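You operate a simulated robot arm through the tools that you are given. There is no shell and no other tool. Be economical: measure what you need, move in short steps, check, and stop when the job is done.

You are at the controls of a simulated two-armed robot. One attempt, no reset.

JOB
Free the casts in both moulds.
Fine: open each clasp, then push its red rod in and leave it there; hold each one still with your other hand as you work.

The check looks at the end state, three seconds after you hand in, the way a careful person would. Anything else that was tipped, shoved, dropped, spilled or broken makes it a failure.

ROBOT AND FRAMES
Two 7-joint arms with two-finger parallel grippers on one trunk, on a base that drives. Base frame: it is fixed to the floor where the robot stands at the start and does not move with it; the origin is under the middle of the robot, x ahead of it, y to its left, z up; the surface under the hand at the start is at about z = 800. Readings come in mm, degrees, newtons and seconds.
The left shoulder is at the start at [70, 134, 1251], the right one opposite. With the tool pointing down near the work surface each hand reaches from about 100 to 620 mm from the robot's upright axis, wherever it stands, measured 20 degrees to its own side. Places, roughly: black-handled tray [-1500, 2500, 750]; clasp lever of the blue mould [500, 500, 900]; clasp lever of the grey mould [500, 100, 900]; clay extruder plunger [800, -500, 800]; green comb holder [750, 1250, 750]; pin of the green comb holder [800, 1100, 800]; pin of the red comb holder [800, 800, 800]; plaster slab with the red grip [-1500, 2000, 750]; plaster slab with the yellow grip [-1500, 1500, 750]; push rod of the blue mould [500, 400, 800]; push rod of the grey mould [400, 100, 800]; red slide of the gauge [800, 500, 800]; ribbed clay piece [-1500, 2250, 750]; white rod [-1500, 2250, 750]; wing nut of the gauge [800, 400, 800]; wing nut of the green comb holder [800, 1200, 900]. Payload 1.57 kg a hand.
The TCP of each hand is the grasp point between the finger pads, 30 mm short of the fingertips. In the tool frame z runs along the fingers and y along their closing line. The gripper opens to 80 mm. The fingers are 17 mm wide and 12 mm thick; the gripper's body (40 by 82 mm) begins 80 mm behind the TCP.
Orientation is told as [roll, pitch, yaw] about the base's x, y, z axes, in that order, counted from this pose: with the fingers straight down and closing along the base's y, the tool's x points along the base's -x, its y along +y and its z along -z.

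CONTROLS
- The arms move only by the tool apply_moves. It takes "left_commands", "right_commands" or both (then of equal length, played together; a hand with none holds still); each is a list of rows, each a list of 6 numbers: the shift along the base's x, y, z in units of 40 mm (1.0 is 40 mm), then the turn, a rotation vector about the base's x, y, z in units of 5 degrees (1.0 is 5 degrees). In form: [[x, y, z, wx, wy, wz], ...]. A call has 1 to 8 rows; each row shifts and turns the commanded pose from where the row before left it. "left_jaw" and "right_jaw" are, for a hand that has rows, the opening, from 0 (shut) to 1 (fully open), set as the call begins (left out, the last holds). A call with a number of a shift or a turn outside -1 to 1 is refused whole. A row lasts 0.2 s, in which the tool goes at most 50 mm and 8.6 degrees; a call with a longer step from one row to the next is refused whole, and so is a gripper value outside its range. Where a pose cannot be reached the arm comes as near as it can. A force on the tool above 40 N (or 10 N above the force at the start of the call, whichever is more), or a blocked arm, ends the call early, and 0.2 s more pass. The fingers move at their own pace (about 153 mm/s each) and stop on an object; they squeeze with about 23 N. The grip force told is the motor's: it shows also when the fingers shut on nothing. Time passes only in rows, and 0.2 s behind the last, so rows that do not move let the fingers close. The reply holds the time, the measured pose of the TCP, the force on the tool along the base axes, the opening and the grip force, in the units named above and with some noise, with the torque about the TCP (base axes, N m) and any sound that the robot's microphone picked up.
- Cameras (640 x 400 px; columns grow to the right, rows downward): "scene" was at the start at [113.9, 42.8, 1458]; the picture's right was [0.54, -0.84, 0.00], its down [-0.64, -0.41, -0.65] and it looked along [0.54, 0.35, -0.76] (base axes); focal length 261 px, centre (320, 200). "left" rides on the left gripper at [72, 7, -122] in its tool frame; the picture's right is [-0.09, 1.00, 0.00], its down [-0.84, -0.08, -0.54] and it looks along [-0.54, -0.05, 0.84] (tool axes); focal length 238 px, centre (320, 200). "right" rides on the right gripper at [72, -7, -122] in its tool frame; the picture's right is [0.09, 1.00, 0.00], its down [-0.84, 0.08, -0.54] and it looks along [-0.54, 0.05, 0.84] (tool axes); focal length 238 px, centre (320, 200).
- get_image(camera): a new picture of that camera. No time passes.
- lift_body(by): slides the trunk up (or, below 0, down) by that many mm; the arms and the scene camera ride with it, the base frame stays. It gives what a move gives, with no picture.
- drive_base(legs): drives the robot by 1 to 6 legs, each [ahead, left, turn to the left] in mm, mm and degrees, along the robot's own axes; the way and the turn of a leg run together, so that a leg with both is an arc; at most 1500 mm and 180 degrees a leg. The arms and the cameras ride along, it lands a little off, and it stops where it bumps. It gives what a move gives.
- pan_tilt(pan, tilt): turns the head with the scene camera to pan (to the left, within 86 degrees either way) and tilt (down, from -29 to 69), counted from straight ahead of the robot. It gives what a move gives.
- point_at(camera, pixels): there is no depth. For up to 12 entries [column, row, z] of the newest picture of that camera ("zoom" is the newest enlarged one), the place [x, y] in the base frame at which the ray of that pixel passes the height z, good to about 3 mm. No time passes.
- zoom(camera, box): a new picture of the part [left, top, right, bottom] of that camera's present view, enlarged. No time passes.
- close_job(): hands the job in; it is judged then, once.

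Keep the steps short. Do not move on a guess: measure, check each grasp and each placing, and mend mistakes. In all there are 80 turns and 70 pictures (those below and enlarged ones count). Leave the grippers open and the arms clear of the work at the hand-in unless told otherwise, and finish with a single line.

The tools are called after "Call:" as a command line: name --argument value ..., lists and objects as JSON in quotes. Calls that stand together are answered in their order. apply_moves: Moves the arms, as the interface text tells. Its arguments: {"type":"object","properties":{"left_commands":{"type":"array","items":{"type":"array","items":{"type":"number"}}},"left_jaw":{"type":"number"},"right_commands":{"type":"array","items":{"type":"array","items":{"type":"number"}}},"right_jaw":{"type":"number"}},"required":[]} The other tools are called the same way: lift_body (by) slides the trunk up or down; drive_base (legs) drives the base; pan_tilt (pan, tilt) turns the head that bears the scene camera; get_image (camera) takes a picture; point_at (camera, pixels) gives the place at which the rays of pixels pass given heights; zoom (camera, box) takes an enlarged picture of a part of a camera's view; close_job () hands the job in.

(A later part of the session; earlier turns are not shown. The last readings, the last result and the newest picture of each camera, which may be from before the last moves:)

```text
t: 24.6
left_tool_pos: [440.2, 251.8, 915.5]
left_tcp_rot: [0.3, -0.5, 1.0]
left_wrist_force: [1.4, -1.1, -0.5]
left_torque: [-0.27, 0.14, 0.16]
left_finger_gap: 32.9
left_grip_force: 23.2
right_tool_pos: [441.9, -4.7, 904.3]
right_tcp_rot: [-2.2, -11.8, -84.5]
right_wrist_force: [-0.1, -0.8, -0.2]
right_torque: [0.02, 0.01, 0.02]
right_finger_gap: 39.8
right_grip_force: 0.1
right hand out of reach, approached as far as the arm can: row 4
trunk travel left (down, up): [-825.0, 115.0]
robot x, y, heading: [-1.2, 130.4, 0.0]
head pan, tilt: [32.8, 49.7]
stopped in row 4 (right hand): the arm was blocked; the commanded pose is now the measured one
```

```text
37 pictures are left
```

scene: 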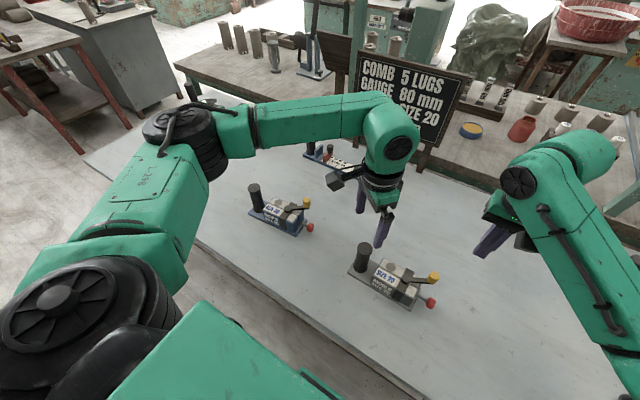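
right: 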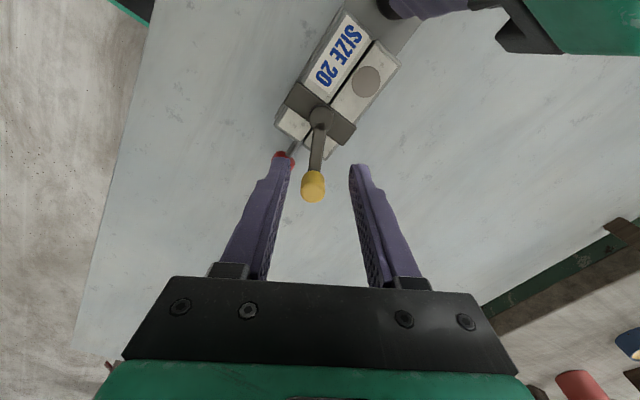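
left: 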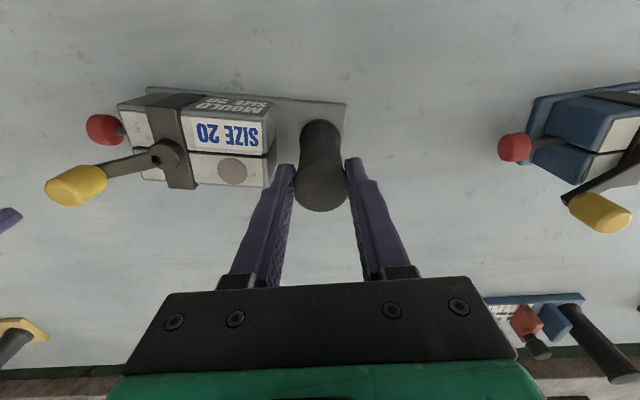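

The right hand is clear of the lever, but it is near a joint limit (yaw -85°, pitch -12°). The lever has clearly turned some way clockwise. I'll lift the right hand and turn it back towards yaw 0.

Call:
apply_moves --right_commands '[[0, 0, 0.4, 0, 0, 1], [0, 0, 0.4, 0, 0, 1], [0, 0, 0.4, 0, 0, 1], [0, 0, 0.4, 0, 0, 1], [0, 0, 0.4, 0, 0, 1], [0, 0, 0.4, 0, 0, 1], [0, 0, 0.4, 0, 0, 1], [0, 0, 0, 0, 0, 1]]' --right_jaw 0

Call:
point_at --camera "left" --pixels '[[163, 155, 880], [77, 186, 890], [103, 130, 832], [322, 188, 913], [616, 140, 880], [601, 213, 890], [515, 147, 832]]'

Call:
get_image --camera "scene"

```text
t: 25.3
left_tool_pos: [439.5, 254.2, 914.8]
left_tcp_rot: [0.2, -0.5, 1.1]
left_wrist_force: [0.4, -0.6, -0.5]
left_torque: [-0.33, 0.2, 0.06]
left_finger_gap: 33.1
left_grip_force: 22.8
right_tool_pos: [440.1, -76.6, 930.2]
right_tcp_rot: [-5.5, -21.2, -75.2]
right_wrist_force: [0.1, -0.2, -0.8]
right_torque: [0.0, -0.03, 0.01]
right_finger_gap: 0.1
right_grip_force: 21.9
trunk travel left (down, up): [-825.0, 115.0]
robot x, y, heading: [2.8, 128.9, 0.0]
head pan, tilt: [32.8, 49.7]
stopped in row 3 (right hand): the arm was blocked; the commanded pose is now the measured one
```

```text
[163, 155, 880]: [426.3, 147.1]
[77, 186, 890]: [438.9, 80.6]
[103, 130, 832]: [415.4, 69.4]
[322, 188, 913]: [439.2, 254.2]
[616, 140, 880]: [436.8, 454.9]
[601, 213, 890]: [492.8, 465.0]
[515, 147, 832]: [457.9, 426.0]
```

```text
36 pictures are left
```

scene: 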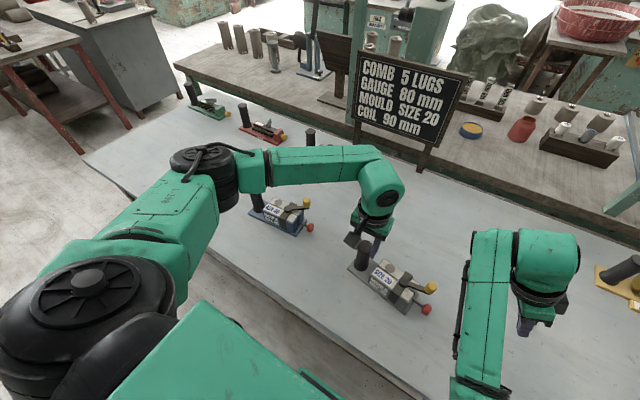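

Measured: the lever is at -79° and the mould at -7°, so the lever has opened about 14° relative to the mould. The right arm is swinging through an awkward wrist posture. I'll lift it straight up, slowly, with no turn.

Call:
apply_moves --right_commands '[[0, 0, 0, 0, 0, 0], [0, 0, 0.4, 0, 0, 0], [0, 0, 0.5, 0, 0, 0], [0, 0, 0.5, 0, 0, 0], [0, 0, 0.5, 0, 0, 0]]'

Call:
apply_moves --right_commands '[[0, 0, 0, 0.3, 0.9, 0.6], [0, 0, 0, 0.3, 0.9, 0.6], [0, 0, 0, 0.3, 0.9, 0.6], [0, 0, 0, 0.2, 0.9, 0.6], [0, 0, 0, 0, 0, 1], [0, 0, 0, 0, 0, 1], [0, 0, 0, 0, 0, 1], [0, 0, 0, 0, 0, 1]]'

```text
t: 26.2
left_tool_pos: [440.6, 253.3, 915.7]
left_tcp_rot: [0.2, -0.6, 1.1]
left_wrist_force: [-0.2, -0.5, -0.3]
left_torque: [-0.18, 0.09, 0.12]
left_finger_gap: 33.1
left_grip_force: 23.1
right_tool_pos: [439.5, -143.1, 980.0]
right_tcp_rot: [-7.9, -29.9, -77.7]
right_wrist_force: [0.7, -0.5, -0.1]
right_torque: [-0.01, -0.01, -0.01]
right_finger_gap: 0.0
right_grip_force: 21.1
right hand out of reach, approached as far as the arm can: row 4
trunk travel left (down, up): [-825.0, 115.0]
robot x, y, heading: [0.1, 129.8, -0.2]
head pan, tilt: [32.8, 49.7]
stopped in row 4 (right hand): the arm was blocked; the commanded pose is now the measured one
```

```text
t: 28.2
left_tool_pos: [440.4, 254.9, 914.2]
left_tcp_rot: [0.3, -0.5, 1.1]
left_wrist_force: [1.1, 0.7, 0.2]
left_torque: [-0.19, 0.03, 0.17]
left_finger_gap: 33.0
left_grip_force: 23.5
right_tool_pos: [455.1, -184.0, 1021.4]
right_tcp_rot: [-24.3, -25.1, -41.9]
right_wrist_force: [0.9, 0.6, 0.8]
right_torque: [0.03, 0.0, -0.03]
right_finger_gap: 0.0
right_grip_force: 20.7
trunk travel left (down, up): [-825.0, 115.0]
robot x, y, heading: [-1.8, 130.3, 0.2]
head pan, tilt: [32.8, 49.7]
stopped in row 8 (right hand): the arm was blocked; the commanded pose is now the measured one
```

The wrist is coming round. I'll undo the remaining turn exactly, 58° about (0.55,0.26,0.79), over 12 rows.

Call:
apply_moves --right_commands '[[0, 0, 0.1, 0.533, 0.248, 0.765], [0, 0, 0.1, 0.533, 0.248, 0.765], [0, 0, 0.1, 0.533, 0.248, 0.765], [0, 0, 0.1, 0.533, 0.248, 0.765], [0, 0, 0.1, 0.533, 0.248, 0.765], [0, 0, 0.1, 0.533, 0.248, 0.765]]'

Call:
apply_moves --right_commands '[[0, 0, 0, 0.533, 0.248, 0.765], [0, 0, 0, 0.533, 0.248, 0.765], [0, 0, 0, 0.533, 0.248, 0.765], [0, 0, 0, 0.533, 0.248, 0.765], [0, 0, 0, 0.533, 0.248, 0.765], [0, 0, 0, 0.533, 0.248, 0.765]]'

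```text
t: 29.6
left_tool_pos: [439.0, 255.0, 914.6]
left_tcp_rot: [0.3, -0.5, 1.2]
left_wrist_force: [0.8, -0.5, 0.2]
left_torque: [-0.14, 0.05, 0.18]
left_finger_gap: 33.2
left_grip_force: 23.5
right_tool_pos: [456.1, -180.7, 1043.2]
right_tcp_rot: [-14.0, -10.0, -21.5]
right_wrist_force: [0.4, 0.2, 0.0]
right_torque: [-0.02, 0.03, -0.03]
right_finger_gap: 0.1
right_grip_force: 21.9
trunk travel left (down, up): [-825.0, 115.0]
robot x, y, heading: [1.2, 127.3, -0.2]
head pan, tilt: [32.8, 49.7]
```

```text
t: 31.0
left_tool_pos: [441.7, 253.4, 916.1]
left_tcp_rot: [0.2, -0.5, 1.1]
left_wrist_force: [0.0, 0.2, -0.1]
left_torque: [-0.06, 0.08, 0.13]
left_finger_gap: 33.1
left_grip_force: 23.1
right_tool_pos: [460.9, -184.3, 1041.4]
right_tcp_rot: [0.4, 0.2, 0.4]
right_wrist_force: [0.2, 0.0, -0.7]
right_torque: [0.05, 0.0, -0.02]
right_finger_gap: 0.2
right_grip_force: 22.0
right hand out of reach, approached as far as the arm can: row 4, 6
trunk travel left (down, up): [-825.0, 115.0]
robot x, y, heading: [-1.8, 127.3, -0.0]
head pan, tilt: [32.8, 49.7]
```

The right hand is upright and well clear. Holding the post can't stop the mould turning, so I'll try the block's flat sides again with the left hand turned the other way, to yaw +85°. First I open, rise, and turn.

Call:
apply_moves --left_commands '[[0, 0, 0, 0, 0, 0], [0, 0, 0, 0, 0, 0], [0, 0, 0.9, 0, 0, 0], [0, 0, 0.9, 0, 0, 0], [0, 0, 0.9, 0, 0, 0]]' --left_jaw 1

Call:
apply_moves --left_commands '[[0, 0, 0, 0, 0, 1], [0, 0, 0, 0, 0, 1], [0, 0, 0, 0, 0, 1], [0, 0, 0, 0, 0, 1], [0, 0, 0, 0, 0, 1], [0, 0, 0, 0, 0, 1], [0, 0, 0, 0, 0, 1], [0, 0, 0, 0, 0, 1]]'

Call:
apply_moves --left_commands '[[0, 0, 0, 0, 0, 1], [0, 0, 0, 0, 0, 1], [0, 0, 0, 0, 0, 1], [0, 0, 0, 0, 0, 1], [0, 0, 0, 0, 0, 1], [0, 0, 0, 0, 0, 1], [0, 0, 0, 0, 0, 1], [0, 0, 0, 0, 0, 1]]'

```text
t: 32.2
left_tool_pos: [440.5, 252.7, 1023.4]
left_tcp_rot: [0.4, -0.5, 1.1]
left_wrist_force: [0.7, 0.1, 0.5]
left_torque: [-0.05, 0.01, 0.0]
left_finger_gap: 79.9
left_grip_force: 0.1
right_tool_pos: [460.0, -185.8, 1041.3]
right_tcp_rot: [0.2, 0.2, 0.3]
right_wrist_force: [-0.5, -0.3, 0.0]
right_torque: [-0.01, 0.01, -0.04]
right_finger_gap: 0.1
right_grip_force: 20.9
trunk travel left (down, up): [-825.0, 115.0]
robot x, y, heading: [2.3, 130.4, 0.2]
head pan, tilt: [32.8, 49.7]
```

```text
t: 34.0
left_tool_pos: [441.4, 252.9, 1023.0]
left_tcp_rot: [0.3, -0.5, 41.1]
left_wrist_force: [0.3, -0.3, -0.1]
left_torque: [-0.02, 0.02, -0.02]
left_finger_gap: 80.2
left_grip_force: 0.0
right_tool_pos: [461.0, -185.7, 1042.6]
right_tcp_rot: [0.2, 0.1, 0.3]
right_wrist_force: [0.1, 0.7, 0.1]
right_torque: [-0.03, 0.0, 0.01]
right_finger_gap: 0.1
right_grip_force: 21.7
trunk travel left (down, up): [-825.0, 115.0]
robot x, y, heading: [0.7, 131.9, -0.1]
head pan, tilt: [32.8, 49.7]
```

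```text
t: 35.8
left_tool_pos: [440.5, 253.1, 1023.4]
left_tcp_rot: [0.3, -0.5, 81.2]
left_wrist_force: [0.5, 0.3, -0.1]
left_torque: [0.02, 0.0, 0.0]
left_finger_gap: 79.9
left_grip_force: 0.1
right_tool_pos: [461.5, -185.4, 1040.3]
right_tcp_rot: [0.2, 0.2, 0.4]
right_wrist_force: [0.4, -0.2, -0.8]
right_torque: [-0.01, -0.01, -0.02]
right_finger_gap: 0.0
right_grip_force: 21.4
trunk travel left (down, up): [-825.0, 115.0]
robot x, y, heading: [-0.6, 132.1, -0.2]
head pan, tilt: [32.8, 49.7]
```

Yaw 81° is reachable and matches the mould's -7° turn. Next I move above the block's middle at (432,195), z 960, and look.

Call:
apply_moves --left_commands '[[-0.07, -0.48, -0.4, 0, 0, 0.1], [-0.07, -0.48, -0.4, 0, 0, 0.1], [-0.07, -0.48, -0.4, 0, 0, 0.1], [0, 0, -0.38, 0, 0, 0]]'

Call:
get_image --camera "left"

Call:
zoom --camera "scene" --box '[330, 210, 458, 290]'

```text
t: 36.8
left_tool_pos: [432.9, 196.7, 959.9]
left_tcp_rot: [0.3, -0.5, 82.5]
left_wrist_force: [0.3, 0.8, -0.1]
left_torque: [0.0, 0.0, 0.0]
left_finger_gap: 79.9
left_grip_force: 0.0
right_tool_pos: [460.4, -184.5, 1041.0]
right_tcp_rot: [0.3, 0.3, 0.4]
right_wrist_force: [0.1, 0.4, -0.4]
right_torque: [0.03, 0.01, 0.0]
right_finger_gap: 0.0
right_grip_force: 20.9
trunk travel left (down, up): [-825.0, 115.0]
robot x, y, heading: [-1.1, 131.5, 0.3]
head pan, tilt: [32.8, 49.7]
```

```text
35 pictures are left
```

left: 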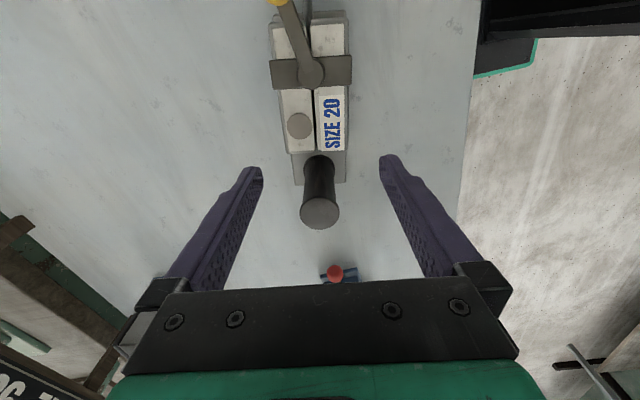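

```text
5.00 times, centred on (394, 250) of scene
```

zoom: 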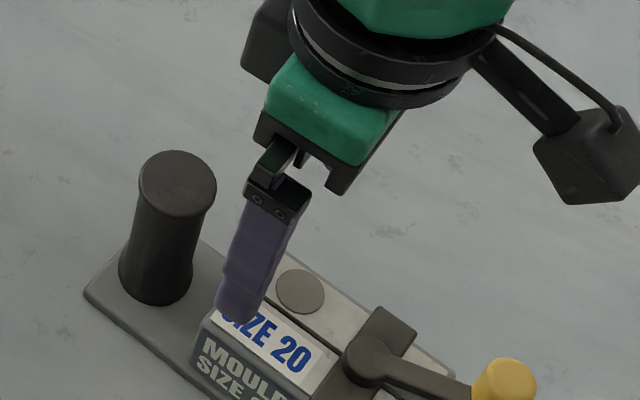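

The block looks centred between the fingers. I'll check its side edges in base coordinates before going down.

Call:
point_at --camera "left" --pixels '[[283, 125, 870], [348, 125, 870], [287, 152, 870], [346, 151, 870], [272, 72, 872], [352, 72, 872], [285, 15, 885]]'

```text
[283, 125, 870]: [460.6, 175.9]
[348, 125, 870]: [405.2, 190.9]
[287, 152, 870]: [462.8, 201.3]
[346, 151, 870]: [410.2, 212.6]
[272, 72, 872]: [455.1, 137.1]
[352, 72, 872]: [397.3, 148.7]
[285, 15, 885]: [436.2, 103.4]
```

The block is centred on x≈435 at y 197 and 55 wide, so it fits. I'll descend to TCP z 868 and then close.

Call:
apply_moves --left_commands '[[0.04, 0, -0.5, 0, 0, 0], [0, 0, -0.5, 0, 0, 0], [0, 0, -0.5, 0, 0, 0], [0, 0, -0.5, 0, 0, 0], [0, 0, -0.3, 0, 0, 0]]'

Call:
apply_moves --left_commands '[[0, 0, 0, 0, 0, 0], [0, 0, 0, 0, 0, 0]]' --left_jaw 0

Call:
get_image --camera "left"

```text
t: 38.0
left_tool_pos: [434.2, 195.4, 867.0]
left_tcp_rot: [0.3, -0.5, 82.6]
left_wrist_force: [-0.1, -0.1, -0.3]
left_torque: [-0.02, 0.01, 0.03]
left_finger_gap: 80.3
left_grip_force: 0.1
right_tool_pos: [460.4, -185.1, 1041.4]
right_tcp_rot: [0.2, 0.2, 0.3]
right_wrist_force: [-0.1, 0.5, -0.2]
right_torque: [0.0, 0.0, -0.02]
right_finger_gap: 0.2
right_grip_force: 21.0
trunk travel left (down, up): [-825.0, 115.0]
robot x, y, heading: [2.1, 128.7, -0.3]
head pan, tilt: [32.8, 49.7]
```

```text
t: 38.6
left_tool_pos: [433.8, 195.6, 866.6]
left_tcp_rot: [0.3, -0.5, 82.6]
left_wrist_force: [0.2, 0.0, -0.1]
left_torque: [0.15, -0.2, -0.08]
left_finger_gap: 61.8
left_grip_force: 23.4
right_tool_pos: [460.4, -184.8, 1041.7]
right_tcp_rot: [0.2, 0.1, 0.3]
right_wrist_force: [-0.1, 0.0, -0.6]
right_torque: [0.01, -0.01, 0.04]
right_finger_gap: 0.3
right_grip_force: 21.3
trunk travel left (down, up): [-825.0, 115.0]
robot x, y, heading: [1.1, 130.3, 0.1]
head pan, tilt: [32.8, 49.7]
```

```text
33 pictures are left
```

left: 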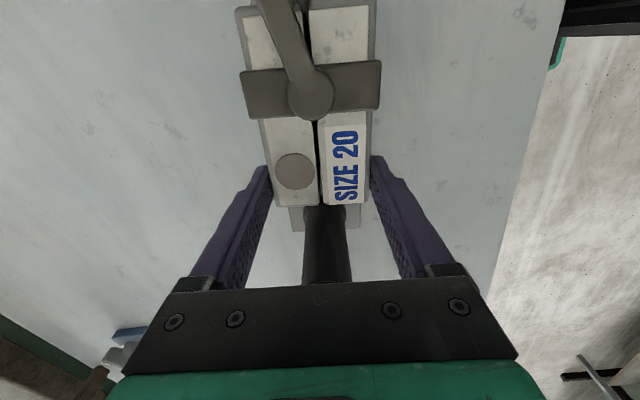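

The block is held, gap 61.8. Since I now control it, I'll turn it back 9° about the post to where it stood at the start.

Call:
apply_moves --left_commands '[[0.06, 0, 0, 0, 0, 0.6], [0.06, 0, 0, 0, 0, 0.6], [0.06, -0.02, 0, 0, 0, 0.6]]' --right_commands '[[0.1, 0.5, 0, 0, 0, 0], [0.1, 0.5, 0, 0, 0, 0], [0.1, 0.5, 0, 0, 0, 0]]'

Call:
get_image --camera "scene"

```text
t: 39.4
left_tool_pos: [439.8, 196.5, 867.3]
left_tcp_rot: [0.4, -0.5, 91.5]
left_wrist_force: [-0.6, 0.0, 0.3]
left_torque: [-0.03, -0.04, -0.01]
left_finger_gap: 61.8
left_grip_force: 23.1
right_tool_pos: [493.8, -144.8, 1029.6]
right_tcp_rot: [0.2, 0.1, 0.4]
right_wrist_force: [-0.2, 0.0, 0.4]
right_torque: [-0.01, 0.0, -0.01]
right_finger_gap: 0.0
right_grip_force: 21.8
right hand out of reach, approached as far as the arm can: row 1, 2, 3
trunk travel left (down, up): [-825.0, 115.0]
robot x, y, heading: [-1.8, 131.6, 0.2]
head pan, tilt: [32.8, 49.7]
```

```text
32 pictures are left
```

scene: 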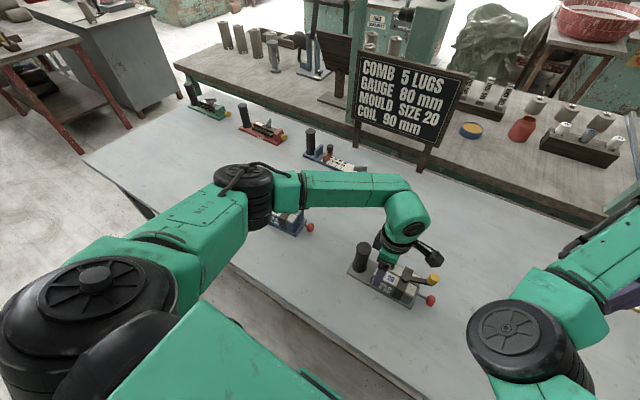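

The mould is back near its start pose: pivot now about (441,145), knob (464,82), rod (442,66). The right hand goes to the +x side of the knob, tilted 35° to lean towards -y and stay clear of the left hand.

Call:
apply_moves --right_commands '[[-0.3, 0.5, 0, 0.5, 0, 0], [-0.2, 0.6, -0.2, 0.9, 0, 0], [0, 0.6, -0.25, 0.9, 0, 0], [0, 0.6, -0.25, 0.9, 0, 0], [0, 0.6, -0.25, 0.9, 0, 0], [0.1, 0.6, -0.25, 0.9, 0, 0], [0.1, 0.6, -0.25, 0.9, 0, 0], [0.2, 0.5, -0.25, 0.9, 0, 0]]'

Call:
get_image --camera "right"

```text
t: 41.2
left_tool_pos: [440.9, 195.3, 867.3]
left_tcp_rot: [0.2, -0.5, 91.6]
left_wrist_force: [0.6, 0.0, 1.0]
left_torque: [0.15, -0.01, 0.01]
left_finger_gap: 61.8
left_grip_force: 23.3
right_tool_pos: [527.6, 16.8, 941.0]
right_tcp_rot: [34.0, 0.2, 0.3]
right_wrist_force: [0.1, -1.1, -1.1]
right_torque: [-0.03, 0.02, 0.01]
right_finger_gap: 0.1
right_grip_force: 21.4
right hand out of reach, approached as far as the arm can: row 1, 2, 3, 4
trunk travel left (down, up): [-825.0, 115.0]
robot x, y, heading: [-0.5, 134.1, 0.1]
head pan, tilt: [32.8, 49.7]
```

```text
31 pictures are left
```

right: 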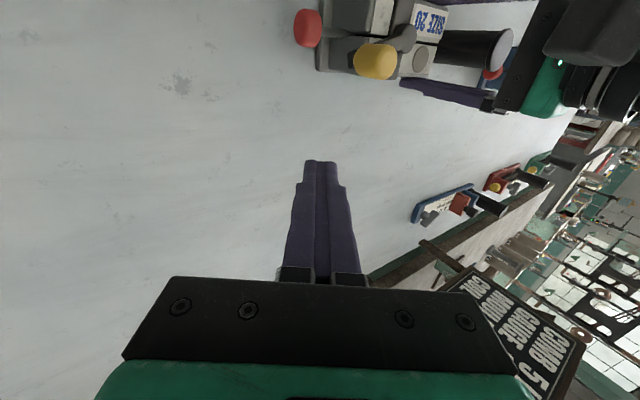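

I'll measure the knob in this view.

Call:
point_at --camera "right" --pixels '[[375, 62, 890], [375, 62, 900], [307, 28, 833], [404, 38, 878]]'

```text
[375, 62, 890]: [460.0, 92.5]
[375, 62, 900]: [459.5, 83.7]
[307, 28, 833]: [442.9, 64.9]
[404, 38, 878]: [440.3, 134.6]
```

All consistent: knob at about (460,87,895). I'll bring the fingertips level with the knob on its +x side at (500,73,905).

Call:
apply_moves --right_commands '[[-0.23, 0.35, -0.3, 0, 0, 0], [-0.23, 0.55, -0.3, 0, 0, 0], [-0.23, 0.5, -0.3, 0, 0, 0]]'

Call:
zoom --camera "right" --box '[200, 0, 520, 200]'

Call:
zoom --camera "scene" --box '[360, 220, 488, 300]'

```text
t: 42.2
left_tool_pos: [439.8, 197.1, 866.8]
left_tcp_rot: [0.3, -0.6, 91.5]
left_wrist_force: [-0.2, 1.1, -0.2]
left_torque: [-0.03, -0.05, 0.0]
left_finger_gap: 61.7
left_grip_force: 22.7
right_tool_pos: [516.6, 24.9, 908.8]
right_tcp_rot: [30.3, -1.7, -2.8]
right_wrist_force: [0.0, 0.7, -0.1]
right_torque: [0.0, -0.02, -0.02]
right_finger_gap: 0.0
right_grip_force: 21.4
trunk travel left (down, up): [-825.0, 115.0]
robot x, y, heading: [-0.2, 132.5, -0.2]
head pan, tilt: [32.8, 49.7]
stopped in row 3 (right hand): the arm was blocked; the commanded pose is now the measured one
```

```text
2.00 times, centred on (360, 100) of right
```

zoom: 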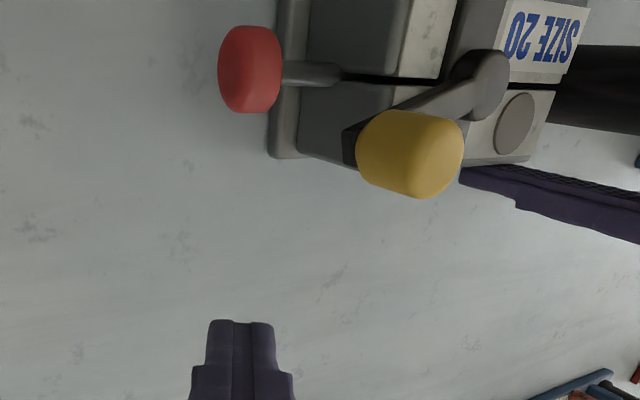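

```text
5.00 times, centred on (424, 260) of scene
```

zoom: 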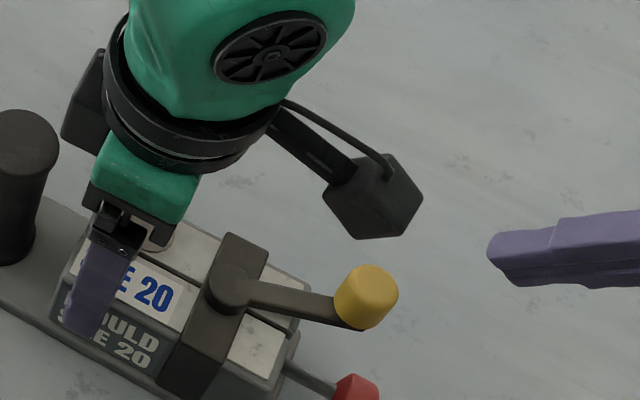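

The right arm lagged and stopped at (517,25,909), touching nothing. I'll go on in smaller steps.

Call:
apply_moves --right_commands '[[0, 0, 0, 0, 0, 0], [-0.1, 0.2, 0, 0, 0, 0], [-0.1, 0.2, 0, 0, 0, 0], [-0.1, 0.2, 0, 0, 0, 0], [-0.05, 0.2, 0, 0, 0, 0], [0, 0.2, 0, 0, 0, 0]]'

Call:
get_image --camera "scene"

```text
t: 43.8
left_tool_pos: [440.1, 195.8, 868.0]
left_tcp_rot: [0.3, -0.6, 91.6]
left_wrist_force: [1.0, 0.6, 0.5]
left_torque: [-0.05, -0.12, 0.09]
left_finger_gap: 61.6
left_grip_force: 22.9
right_tool_pos: [519.0, 15.3, 914.8]
right_tcp_rot: [26.1, -3.9, -6.0]
right_wrist_force: [0.1, 0.0, -0.4]
right_torque: [0.0, 0.01, 0.01]
right_finger_gap: 0.2
right_grip_force: 21.1
trunk travel left (down, up): [-825.0, 115.0]
robot x, y, heading: [-0.0, 132.3, -0.0]
head pan, tilt: [32.8, 49.7]
stopped in row 6 (right hand): the arm was blocked; the commanded pose is now the measured one
```

```text
28 pictures are left
```

scene: 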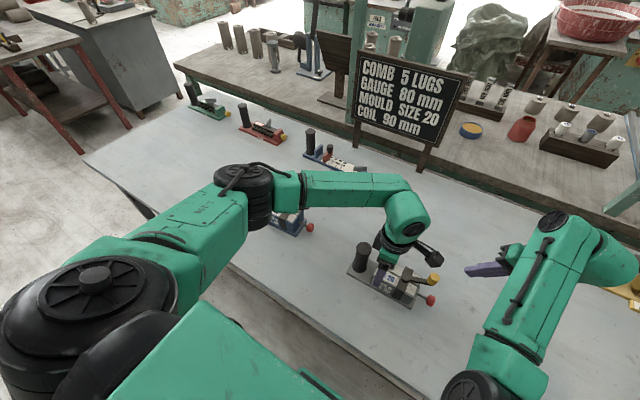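

The wrist is near a limit with this tilt. I'll rise, straighten the hand to roll 15°, and move in closer to the robot.

Call:
apply_moves --right_commands '[[-0.2, 0, 0.5, 0, 0, 0], [-0.3, 0, 0.5, -0.4, 0.2, 0.3], [-0.3, 0, 0.5, -0.4, 0.2, 0.3], [-0.3, 0, 0.5, -0.4, 0.2, 0.3], [-0.3, 0, 0, -0.4, 0.2, 0.3], [-0.3, 0, 0, -0.4, 0, 0]]'

Call:
apply_moves --right_commands '[[0, 0.2, 0, 0, 0, 0], [0, 0.2, 0, 0, 0, 0], [0, 0.2, 0, 0, 0, 0]]'

```text
t: 45.4
left_tool_pos: [440.8, 196.1, 867.3]
left_tcp_rot: [0.3, -0.5, 91.5]
left_wrist_force: [0.9, 0.1, -0.4]
left_torque: [-0.11, -0.13, 0.01]
left_finger_gap: 61.6
left_grip_force: 23.1
right_tool_pos: [499.4, -21.2, 956.3]
right_tcp_rot: [11.4, -1.7, -3.2]
right_wrist_force: [0.6, 0.4, 0.2]
right_torque: [0.0, 0.0, -0.01]
right_finger_gap: 0.1
right_grip_force: 21.1
right hand out of reach, approached as far as the arm can: row 3, 4, 5, 6
trunk travel left (down, up): [-825.0, 115.0]
robot x, y, heading: [0.4, 131.4, -0.0]
head pan, tilt: [32.8, 49.7]
stopped in row 6 (right hand): the arm was blocked; the commanded pose is now the measured one
```

```text
t: 46.2
left_tool_pos: [439.9, 196.4, 868.8]
left_tcp_rot: [0.3, -0.6, 91.5]
left_wrist_force: [0.4, -1.3, 0.2]
left_torque: [-0.02, -0.01, -0.04]
left_finger_gap: 61.8
left_grip_force: 23.3
right_tool_pos: [504.1, -14.0, 961.1]
right_tcp_rot: [10.0, -2.6, -4.2]
right_wrist_force: [-0.8, -0.3, -0.4]
right_torque: [0.02, 0.01, -0.04]
right_finger_gap: 0.0
right_grip_force: 21.2
trunk travel left (down, up): [-825.0, 115.0]
robot x, y, heading: [0.6, 132.5, 0.1]
head pan, tilt: [32.8, 49.7]
```

The arm still resists, so I'll free it by going straight up high, away from any joint limit, and checking how it responds.

Call:
apply_moves --right_commands '[[0, 0, 0.8, 0, 0, 0], [0, 0, 0.8, 0, 0, 0], [0, 0, 0.8, 0, 0, 0], [0, 0, 0.8, 0, 0, 0], [0, 0, 0.8, 0, 0, 0], [-0.5, 0, 0.5, 0, 0, 0], [-0.5, 0, 0.5, 0, 0, 0], [-0.5, 0, 0.3, 0, 0, 0]]'

Call:
get_image --camera "scene"

```text
t: 48.0
left_tool_pos: [438.9, 195.3, 866.5]
left_tcp_rot: [0.3, -0.6, 91.6]
left_wrist_force: [0.3, 0.5, 0.1]
left_torque: [0.11, 0.0, 0.01]
left_finger_gap: 61.8
left_grip_force: 23.4
right_tool_pos: [575.4, -1.0, 1097.0]
right_tcp_rot: [11.8, -1.4, -2.8]
right_wrist_force: [-0.4, -0.6, -0.4]
right_torque: [-0.02, -0.06, 0.03]
right_finger_gap: 0.1
right_grip_force: 21.3
right hand out of reach, approached as far as the arm can: row 1, 2, 3, 4, 5, 6, 7, 8
trunk travel left (down, up): [-825.0, 115.0]
robot x, y, heading: [2.2, 131.1, 0.0]
head pan, tilt: [32.8, 49.7]
```

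```text
27 pictures are left
```

scene: 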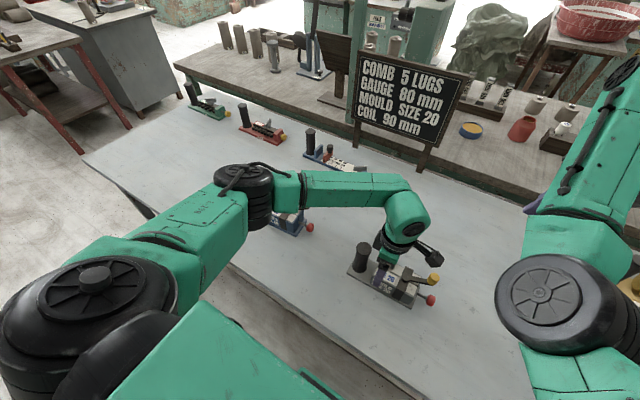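

The right arm only slides along a fixed radius, so one joint is still at its stop. I'll test which turn frees it: roll back through 0 together with a pull towards the robot.

Call:
apply_moves --right_commands '[[0, 0, 0, -0.8, 0.1, 0.2], [0, 0, 0, -0.8, 0.1, 0.2], [0, 0, 0, -0.8, 0, 0.2], [0, 0, 0, -0.8, 0, 0], [-0.5, 0, 0, 0, 0, 0], [-0.5, 0, 0, 0, 0, 0], [-0.5, 0, 0, 0, 0, 0], [-0.5, 0, 0, 0, 0, 0]]'

Call:
apply_moves --right_commands '[[0, 0, 0, 0, 0, -1], [0, 0, 0, 0, 0, -1], [0, 0, 0, 0, 0, -1], [0, 0, 0, 0, 0, -1], [-0.5, 0, 0, 0, 0, 0], [-0.5, 0, 0, 0, 0, 0], [-0.5, 0, 0, 0, 0, 0], [-0.5, 0, 0, 0, 0, 0]]'

```text
t: 49.8
left_tool_pos: [440.2, 196.0, 867.7]
left_tcp_rot: [0.3, -0.6, 91.6]
left_wrist_force: [0.8, 0.4, 1.0]
left_torque: [0.09, -0.02, 0.0]
left_finger_gap: 61.7
left_grip_force: 23.2
right_tool_pos: [566.8, -6.8, 1079.0]
right_tcp_rot: [-4.3, -0.8, 0.5]
right_wrist_force: [-0.7, -0.1, -0.4]
right_torque: [0.0, -0.01, -0.01]
right_finger_gap: 0.0
right_grip_force: 20.9
right hand out of reach, approached as far as the arm can: row 5, 6, 7, 8
trunk travel left (down, up): [-825.0, 115.0]
robot x, y, heading: [2.4, 131.4, 0.0]
head pan, tilt: [32.8, 49.7]
```

```text
t: 51.6
left_tool_pos: [441.2, 196.1, 868.2]
left_tcp_rot: [0.3, -0.5, 91.6]
left_wrist_force: [-0.9, 0.6, 0.2]
left_torque: [0.03, 0.0, 0.01]
left_finger_gap: 61.7
left_grip_force: 23.4
right_tool_pos: [553.7, -17.6, 1054.2]
right_tcp_rot: [-4.3, -0.9, -19.5]
right_wrist_force: [0.6, 0.4, -0.1]
right_torque: [-0.02, -0.04, 0.01]
right_finger_gap: 0.0
right_grip_force: 21.4
right hand out of reach, approached as far as the arm can: row 5, 6, 7, 8
trunk travel left (down, up): [-825.0, 115.0]
robot x, y, heading: [1.1, 127.2, -0.1]
head pan, tilt: [32.8, 49.7]
```

Still on the stop. Earlier the drift wanted the fingertips to point towards -y, so I'll tilt that way (roll -25°) and pull back again.

Call:
apply_moves --right_commands '[[0, 0, 0, -1, 0, 0], [0, 0, 0, -1, 0, 0], [0, 0, 0, -1, 0, 0], [0, 0, 0, -1, 0, 0], [-0.5, 0, 0, 0, 0, 0], [-0.5, 0, 0, 0, 0, 0], [-0.5, 0, 0, 0, 0, 0], [-0.5, 0, 0, 0, 0, 0]]'

Call:
apply_moves --right_commands '[[0, 0, 0, 0, -1, 0], [0, 0, 0, 0, -1, 0], [0, 0, 0, 0, -1, 0], [0, 0, 0, 0, -1, 0], [-0.5, 0, 0, 0, 0, 0], [-0.5, 0, 0, 0, 0, 0], [-0.5, 0, 0, 0, 0, 0], [-0.5, 0, 0, 0, 0, 0]]'

```text
t: 53.4
left_tool_pos: [440.2, 195.9, 867.5]
left_tcp_rot: [0.3, -0.7, 91.6]
left_wrist_force: [-1.5, -0.6, -0.2]
left_torque: [0.05, -0.03, -0.02]
left_finger_gap: 61.8
left_grip_force: 22.7
right_tool_pos: [526.0, -49.8, 1029.8]
right_tcp_rot: [-23.5, -8.6, -19.5]
right_wrist_force: [-0.1, -0.1, -0.4]
right_torque: [-0.03, -0.05, 0.02]
right_finger_gap: 0.0
right_grip_force: 21.4
right hand out of reach, approached as far as the arm can: row 5, 6, 7, 8
trunk travel left (down, up): [-825.0, 115.0]
robot x, y, heading: [1.2, 129.8, -0.2]
head pan, tilt: [32.8, 49.7]
```

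```text
t: 54.6
left_tool_pos: [440.1, 195.3, 867.9]
left_tcp_rot: [0.3, -0.6, 91.5]
left_wrist_force: [-1.3, 0.7, 0.4]
left_torque: [-0.17, -0.03, -0.03]
left_finger_gap: 61.8
left_grip_force: 23.1
right_tool_pos: [522.0, -96.5, 1050.6]
right_tcp_rot: [-22.0, -32.2, -22.0]
right_wrist_force: [0.1, -0.7, -0.8]
right_torque: [-0.01, 0.04, -0.03]
right_finger_gap: 0.0
right_grip_force: 21.1
trunk travel left (down, up): [-825.0, 115.0]
robot x, y, heading: [-4.8, 129.2, -0.0]
head pan, tilt: [32.8, 49.7]
stopped in row 5 (right hand): the arm was blocked; the commanded pose is now the measured one
```

Pitching that way makes it worse (the arm stops). I'll try the opposite pitch and then pull back.

Call:
apply_moves --right_commands '[[0, 0, 0, 0, 1, 0], [0, 0, 0, 0, 1, 0], [0, 0, 0, 0, 1, 0], [0, 0, 0, 0, 1, 0], [0, 0, 0, 0.5, 1, 0], [0, 0, 0, 0.5, 1, 0], [0, 0, 0, 0.5, 1, 0], [0, 0, 0, 0.5, 1, 0]]'

Call:
apply_moves --right_commands '[[0, 0, 0, 0.5, 1, 0], [0, 0, 0, 0.5, 1, 0], [0, 0, 0, 0.5, 1, 0], [0, 0, 0, 0.5, 1, 0], [-0.5, 0, 0, 0, 0, 0], [-0.5, 0, 0, 0, 0, 0], [-0.5, 0, 0, 0, 0, 0], [-0.5, 0, 0, 0, 0, 0]]'

```text
t: 56.4
left_tool_pos: [440.1, 197.0, 866.7]
left_tcp_rot: [0.3, -0.5, 91.6]
left_wrist_force: [0.5, -0.2, 0.0]
left_torque: [0.01, -0.03, -0.04]
left_finger_gap: 61.7
left_grip_force: 23.4
right_tool_pos: [521.8, -93.6, 1050.1]
right_tcp_rot: [-26.4, 9.0, -19.1]
right_wrist_force: [-0.1, 1.2, -0.6]
right_torque: [0.0, -0.02, -0.04]
right_finger_gap: 0.0
right_grip_force: 21.5
trunk travel left (down, up): [-825.0, 115.0]
robot x, y, heading: [0.1, 130.6, -0.1]
head pan, tilt: [32.8, 49.7]
```

```text
t: 58.2
left_tool_pos: [439.8, 196.3, 867.4]
left_tcp_rot: [0.3, -0.6, 91.6]
left_wrist_force: [-0.3, -0.1, 0.1]
left_torque: [-0.01, -0.04, 0.03]
left_finger_gap: 61.9
left_grip_force: 22.3
right_tool_pos: [502.9, -105.0, 1048.7]
right_tcp_rot: [-25.4, 19.0, -20.4]
right_wrist_force: [-0.3, -0.3, 0.7]
right_torque: [0.02, 0.01, -0.03]
right_finger_gap: 0.0
right_grip_force: 21.4
right hand out of reach, approached as far as the arm can: row 3, 4, 5, 6, 7, 8
trunk travel left (down, up): [-825.0, 115.0]
robot x, y, heading: [5.1, 128.0, 0.0]
head pan, tilt: [32.8, 49.7]
```

I need to see the arm's posture, so I'll turn the head towards the right arm.

Call:
pan_tilt --pan -15 --tilt 45

Call:
get_image --camera "scene"

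```text
t: 59.3
left_tool_pos: [439.3, 194.7, 868.3]
left_tcp_rot: [0.4, -0.6, 91.6]
left_wrist_force: [-0.6, -0.1, -0.3]
left_torque: [-0.08, -0.04, -0.02]
left_finger_gap: 61.7
left_grip_force: 23.4
right_tool_pos: [504.2, -105.4, 1049.2]
right_tcp_rot: [-25.5, 19.1, -20.4]
right_wrist_force: [-0.4, 0.2, 0.2]
right_torque: [0.01, 0.04, 0.04]
right_finger_gap: 0.0
right_grip_force: 21.4
trunk travel left (down, up): [-825.0, 115.0]
robot x, y, heading: [-0.9, 127.9, -0.0]
head pan, tilt: [-15.0, 45.0]
```

```text
26 pictures are left
```

scene: 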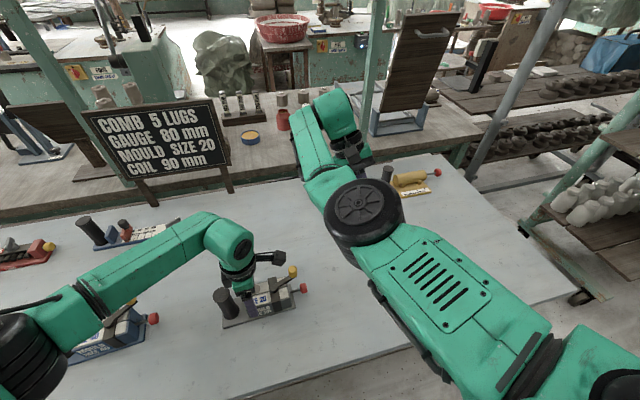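

The right elbow has swung up in front instead of out to the side like the left one. I'll sweep the hand out to the right in free air, which should draw the elbow outward, and then come back.

Call:
apply_moves --right_commands '[[-0.2, -0.9, 0, 0, 0, 0], [-0.2, -0.9, 0, 0, 0, 0], [-0.2, -0.9, 0, 0, 0, 0], [-0.2, -0.9, 0, 0, 0, 0], [-0.3, -0.9, 0, 0, 0, 0], [-0.4, -0.8, 0, 0, 0, 0], [-0.4, -0.8, 0, 0, 0, 0], [-0.4, -0.8, 0, 0, 0, 0]]'

Call:
apply_moves --right_commands '[[-0.5, 0, 0, 0.5, -0.4, 0.4], [-0.5, 0, 0, 0.5, -0.4, 0.4], [-0.5, 0, 0, 0.5, -0.4, 0.4], [-0.5, 0, 0, 0.5, -0.4, 0.4], [-0.5, 0, 0, 0.5, -0.4, 0.4], [-0.5, 0, 0, 0.5, -0.4, 0.4], [0, 0, 0, 0.5, -0.4, 0.4], [0, 0, 0, 0.5, -0.4, 0.4]]'

Call:
get_image --camera "scene"

```text
t: 61.1
left_tool_pos: [440.1, 195.9, 867.1]
left_tcp_rot: [0.3, -0.7, 91.5]
left_wrist_force: [-0.3, -0.2, -0.7]
left_torque: [0.04, -0.02, -0.05]
left_finger_gap: 61.8
left_grip_force: 22.9
right_tool_pos: [410.3, -382.7, 1050.3]
right_tcp_rot: [-25.4, 19.0, -20.3]
right_wrist_force: [0.3, -0.6, 0.1]
right_torque: [0.04, 0.0, -0.02]
right_finger_gap: 0.0
right_grip_force: 21.9
trunk travel left (down, up): [-825.0, 115.0]
robot x, y, heading: [1.0, 130.1, 0.2]
head pan, tilt: [-15.0, 45.0]
```

```text
t: 62.9
left_tool_pos: [440.9, 195.7, 868.4]
left_tcp_rot: [0.3, -0.6, 91.5]
left_wrist_force: [-0.4, -0.3, 0.4]
left_torque: [0.0, -0.02, -0.02]
left_finger_gap: 61.7
left_grip_force: 22.8
right_tool_pos: [291.6, -381.1, 1048.7]
right_tcp_rot: [-2.6, 6.5, 1.1]
right_wrist_force: [0.0, -0.2, -0.4]
right_torque: [0.02, -0.02, -0.02]
right_finger_gap: 0.0
right_grip_force: 20.8
trunk travel left (down, up): [-825.0, 115.0]
robot x, y, heading: [0.8, 132.4, -0.0]
head pan, tilt: [-15.0, 45.0]
```

```text
25 pictures are left
```

scene: 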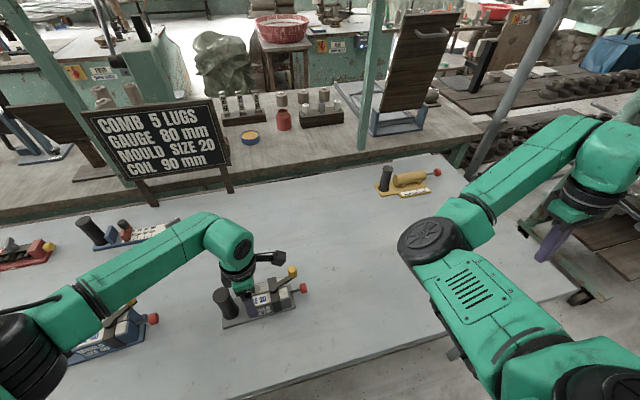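

The arm moves freely again. I'll raise it to z≈1200 and carry it back towards the middle along a route like its starting posture.

Call:
apply_moves --right_commands '[[0, 0.2, 0.8, 0, 0, 0], [0, 0.2, 0.8, 0, 0, 0], [0, 0.2, 0.8, 0, 0, 0], [0, 0.2, 0.8, 0, 0, 0], [0, 0.2, 0.8, 0, -0.4, 0], [0, 0.8, 0, 0, -0.4, 0], [0, 0.8, 0, 0.3, -0.4, 0], [0, 0.8, 0, 0.3, 0, 0]]'

Call:
apply_moves --right_commands '[[0.2, 0.9, 0, 0, 0, 0], [0.2, 0.9, 0, 0, 0, 0], [0.2, 0.9, 0, 0, 0, 0], [0.2, 0.9, 0, 0, 0, 0], [0.2, 0.9, 0, 0, 0, 0], [0.2, 0.5, 0, 0, 0, 0]]'

Call:
get_image --camera "scene"

```text
t: 64.7
left_tool_pos: [440.7, 197.1, 867.4]
left_tcp_rot: [0.2, -0.5, 91.6]
left_wrist_force: [0.6, 1.7, 0.5]
left_torque: [-0.04, -0.04, -0.04]
left_finger_gap: 61.8
left_grip_force: 22.6
right_tool_pos: [291.8, -245.7, 1210.8]
right_tcp_rot: [0.1, 0.5, 1.1]
right_wrist_force: [-0.4, 0.0, 0.3]
right_torque: [0.03, 0.0, 0.01]
right_finger_gap: 0.2
right_grip_force: 21.9
trunk travel left (down, up): [-825.0, 115.0]
robot x, y, heading: [-0.2, 129.5, 0.2]
head pan, tilt: [-15.0, 45.0]
```

```text
t: 66.1
left_tool_pos: [440.8, 195.8, 867.1]
left_tcp_rot: [0.2, -0.6, 91.6]
left_wrist_force: [-0.8, 0.0, 0.0]
left_torque: [0.0, -0.07, -0.04]
left_finger_gap: 61.7
left_grip_force: 23.2
right_tool_pos: [316.4, -248.1, 1211.8]
right_tcp_rot: [0.2, 0.4, 1.1]
right_wrist_force: [0.3, 0.5, 0.2]
right_torque: [-0.01, 0.01, 0.01]
right_finger_gap: 0.1
right_grip_force: 21.7
right hand out of reach, approached as far as the arm can: row 1, 2, 3, 4, 5, 6
trunk travel left (down, up): [-825.0, 115.0]
robot x, y, heading: [1.5, 134.0, 0.1]
head pan, tilt: [-15.0, 45.0]
```

```text
24 pictures are left
```

scene: 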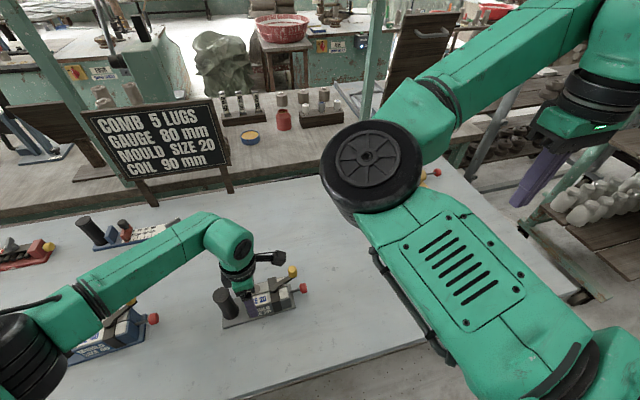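

The inward elbow still blocks motion towards +y. A large negative yaw swung it in, so a large positive yaw in this free space should swing it back out.

Call:
apply_moves --right_commands '[[0, -0.3, -0.5, 0, 0, 1], [0, -0.3, -0.5, 0, 0, 1], [0, -0.3, -0.5, 0, 0, 1], [0, -0.3, -0.5, 0, 0, 1], [0, 0, 0, 0, 0, 1], [0, 0, 0, 0, 0, 1], [0, 0, 0, 0, 0, 1], [0, 0, 0, 0, 0, 1]]'

Call:
apply_moves --right_commands '[[0, 0, 0, 0, 0, 1], [0, 0, 0, 0, 0, 1], [0, 0, 0, 0, 0, 1], [0, 0, 0, 0, 0, 1], [0, 0, 0, 0, 0, 1], [0, 0, 0, 0, 0, 1], [0, 0, 0, 0, 0, 1], [0, 0, 0, 0, 0, 1]]'

Call:
get_image --camera "scene"

```text
t: 67.9
left_tool_pos: [440.7, 195.5, 868.6]
left_tcp_rot: [0.3, -0.5, 91.6]
left_wrist_force: [-0.9, -0.4, -0.5]
left_torque: [-0.05, -0.1, 0.0]
left_finger_gap: 61.6
left_grip_force: 23.8
right_tool_pos: [316.4, -295.6, 1133.6]
right_tcp_rot: [0.4, 0.4, 41.2]
right_wrist_force: [0.8, 0.1, 0.1]
right_torque: [-0.03, 0.0, 0.0]
right_finger_gap: 0.2
right_grip_force: 21.1
trunk travel left (down, up): [-825.0, 115.0]
robot x, y, heading: [-2.1, 131.9, 0.1]
head pan, tilt: [-15.0, 45.0]
```

```text
t: 69.7
left_tool_pos: [441.4, 195.5, 867.4]
left_tcp_rot: [0.4, -0.6, 91.6]
left_wrist_force: [0.8, 0.3, -0.8]
left_torque: [-0.1, -0.07, 0.04]
left_finger_gap: 61.7
left_grip_force: 22.7
right_tool_pos: [316.3, -295.2, 1132.9]
right_tcp_rot: [0.3, 0.4, 81.2]
right_wrist_force: [-0.2, 0.3, 0.3]
right_torque: [0.01, 0.01, 0.0]
right_finger_gap: 0.0
right_grip_force: 21.6
trunk travel left (down, up): [-825.0, 115.0]
robot x, y, heading: [2.5, 132.0, 0.0]
head pan, tilt: [-15.0, 45.0]
```

```text
23 pictures are left
```

scene: 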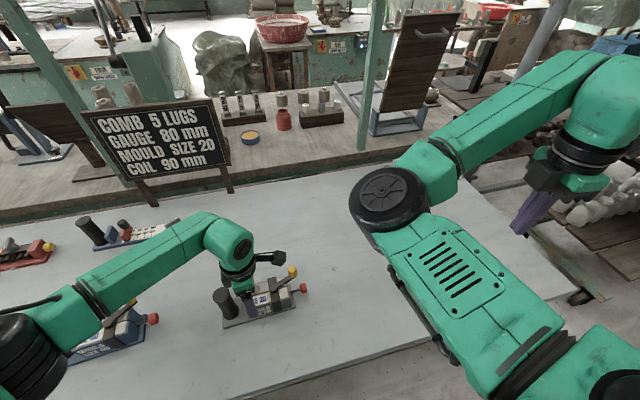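

Yaw turned freely to 81° and the elbow hasn't swung yet. I'll keep turning positive until the wrist limit makes the elbow move.

Call:
apply_moves --right_commands '[[0, 0, 0, 0, 0, 1], [0, 0, 0, 0, 0, 1], [0, 0, 0, 0, 0, 1], [0, 0, 0, 0, 0, 1], [0, 0, 0, 0, 0, 1], [0, 0, 0, 0, 0, 1], [0, 0, 0, 0, 0, 1], [0, 0, 0, 0, 0, 1]]'

Call:
apply_moves --right_commands '[[0, 0, 0, 0, 0, 1], [0, 0, 0, 0, 0, 1], [0, 0, 0, 0, 0, 1], [0, 0, 0, 0, 0, 1], [0, 0, 0, 0, 0, 1], [0, 0, 0, 0, 0, 1], [0, 0, 0, 0, 0, 1], [0, 0, 0, 0, 0, 1]]'

Call:
get_image --camera "scene"

```text
t: 71.5
left_tool_pos: [440.3, 194.5, 867.2]
left_tcp_rot: [0.4, -0.6, 91.6]
left_wrist_force: [0.5, 0.9, -0.1]
left_torque: [0.03, -0.04, -0.03]
left_finger_gap: 61.8
left_grip_force: 22.5
right_tool_pos: [345.2, -289.8, 1135.8]
right_tcp_rot: [-0.8, -0.3, 109.6]
right_wrist_force: [-1.0, 0.3, 0.5]
right_torque: [0.02, 0.01, 0.04]
right_finger_gap: 0.0
right_grip_force: 21.9
right hand out of reach, approached as far as the arm can: row 2, 3, 4, 5
trunk travel left (down, up): [-825.0, 115.0]
robot x, y, heading: [-1.8, 129.1, -0.2]
head pan, tilt: [-15.0, 45.0]
```

```text
t: 73.3
left_tool_pos: [441.8, 195.1, 868.0]
left_tcp_rot: [0.2, -0.6, 91.5]
left_wrist_force: [1.2, -1.2, -0.7]
left_torque: [-0.03, -0.07, -0.02]
left_finger_gap: 61.8
left_grip_force: 23.2
right_tool_pos: [359.9, -275.9, 1138.8]
right_tcp_rot: [-0.3, -0.5, 133.2]
right_wrist_force: [-0.1, 0.3, -0.3]
right_torque: [-0.01, -0.03, -0.02]
right_finger_gap: 0.4
right_grip_force: 21.8
right hand out of reach, approached as far as the arm can: row 5, 6, 7, 8
trunk travel left (down, up): [-825.0, 115.0]
robot x, y, heading: [1.4, 133.5, 0.0]
head pan, tilt: [-15.0, 45.0]
```

```text
22 pictures are left
```

scene: 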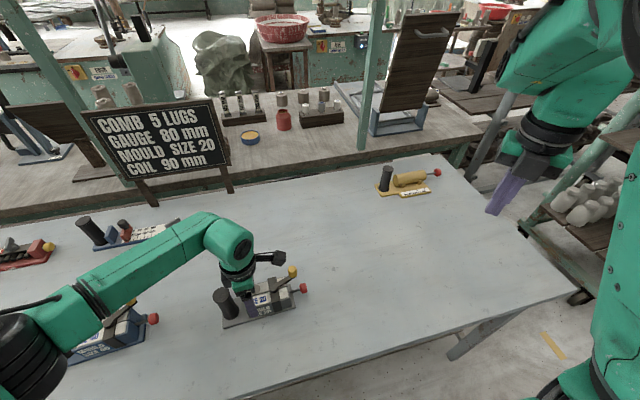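

The elbow has swung out to the right. Now I'll turn yaw back down while moving towards the mould.

Call:
apply_moves --right_commands '[[0, 0.2, 0, 0, 0, -1], [0, 0.2, 0, 0, 0, -1], [0, 0.2, 0, 0, 0, -1], [0, 0.2, 0, 0, 0, -1], [0, 0.2, 0, 0, 0, -1], [0, 0.2, 0, 0, 0, -1], [0, 0.2, 0, 0, 0, -1], [0, 0.2, 0, 0, 0, -1]]'

Call:
apply_moves --right_commands '[[0, 0.4, 0, 0, 0, -1], [0, 0.4, 0, 0, 0, -1], [0, 0.4, 0, 0, 0, -1], [0, 0.4, 0, 0, 0, -1], [0, 0.4, 0, 0, 0, -1], [0, 0.4, 0, 0, 0, -1], [0, 0.4, 0, 0, 0, -1], [0, 0.4, 0, 0, 0, -1]]'

Call:
apply_moves --right_commands '[[0.2, 0.3, -0.3, 0, 0, -1], [0.2, 0.3, -0.3, 0, 0, -1], [0.2, 0.3, -0.3, 0, 0, -1], [0.2, 0.3, -0.3, 0, 0, -1], [0.2, 0.3, -0.3, 0, 0, -1], [0.2, 0.3, -0.3, 0, 0, -1], [0.2, 0.3, -0.3, 0, 0, -1], [0.2, 0.3, -0.3, 0, 0, -1]]'

Call:
get_image --camera "scene"

```text
t: 75.1
left_tool_pos: [441.1, 194.8, 867.5]
left_tcp_rot: [0.3, -0.6, 91.6]
left_wrist_force: [-0.5, -0.7, -0.1]
left_torque: [-0.04, -0.08, 0.04]
left_finger_gap: 61.8
left_grip_force: 23.2
right_tool_pos: [356.5, -215.2, 1137.3]
right_tcp_rot: [-0.3, -1.4, 92.1]
right_wrist_force: [-0.1, 0.3, 0.4]
right_torque: [-0.01, -0.03, 0.02]
right_finger_gap: 0.0
right_grip_force: 21.7
trunk travel left (down, up): [-825.0, 115.0]
robot x, y, heading: [1.6, 130.7, -0.1]
head pan, tilt: [-15.0, 45.0]
```

```text
t: 76.9
left_tool_pos: [439.7, 195.1, 867.0]
left_tcp_rot: [0.3, -0.5, 91.6]
left_wrist_force: [-0.7, -0.4, 0.2]
left_torque: [-0.03, -0.07, -0.01]
left_finger_gap: 61.5
left_grip_force: 23.4
right_tool_pos: [384.1, -185.7, 1145.2]
right_tcp_rot: [0.0, -1.6, 52.8]
right_wrist_force: [1.0, 0.5, -0.4]
right_torque: [-0.01, 0.01, 0.01]
right_finger_gap: 0.0
right_grip_force: 21.7
right hand out of reach, approached as far as the arm can: row 2, 3, 4, 5, 6, 7, 8
trunk travel left (down, up): [-825.0, 115.0]
robot x, y, heading: [-1.4, 130.9, 0.2]
head pan, tilt: [-15.0, 45.0]
```

```text
t: 78.7
left_tool_pos: [439.5, 196.2, 868.8]
left_tcp_rot: [0.4, -0.5, 91.7]
left_wrist_force: [0.1, -0.7, 0.3]
left_torque: [-0.06, -0.02, -0.06]
left_finger_gap: 61.8
left_grip_force: 22.9
right_tool_pos: [474.8, -152.2, 1046.7]
right_tcp_rot: [-0.4, -0.2, 13.2]
right_wrist_force: [1.1, 0.7, 0.9]
right_torque: [0.0, 0.02, 0.01]
right_finger_gap: 0.0
right_grip_force: 21.3
right hand out of reach, approached as far as the arm can: row 1, 2, 3, 4, 5, 6, 7, 8
trunk travel left (down, up): [-825.0, 115.0]
robot x, y, heading: [-0.0, 130.9, -0.1]
head pan, tilt: [-15.0, 45.0]
```

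```text
21 pictures are left
```

scene: 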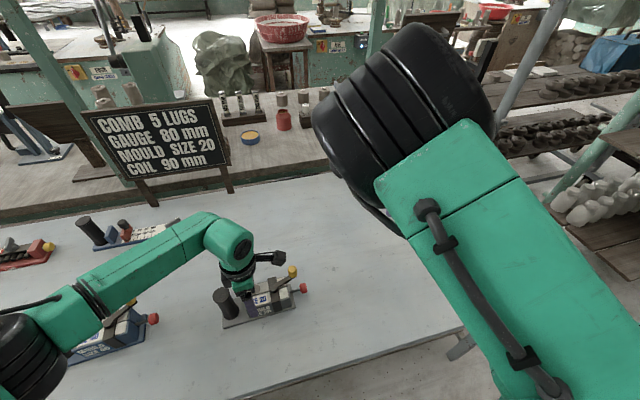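

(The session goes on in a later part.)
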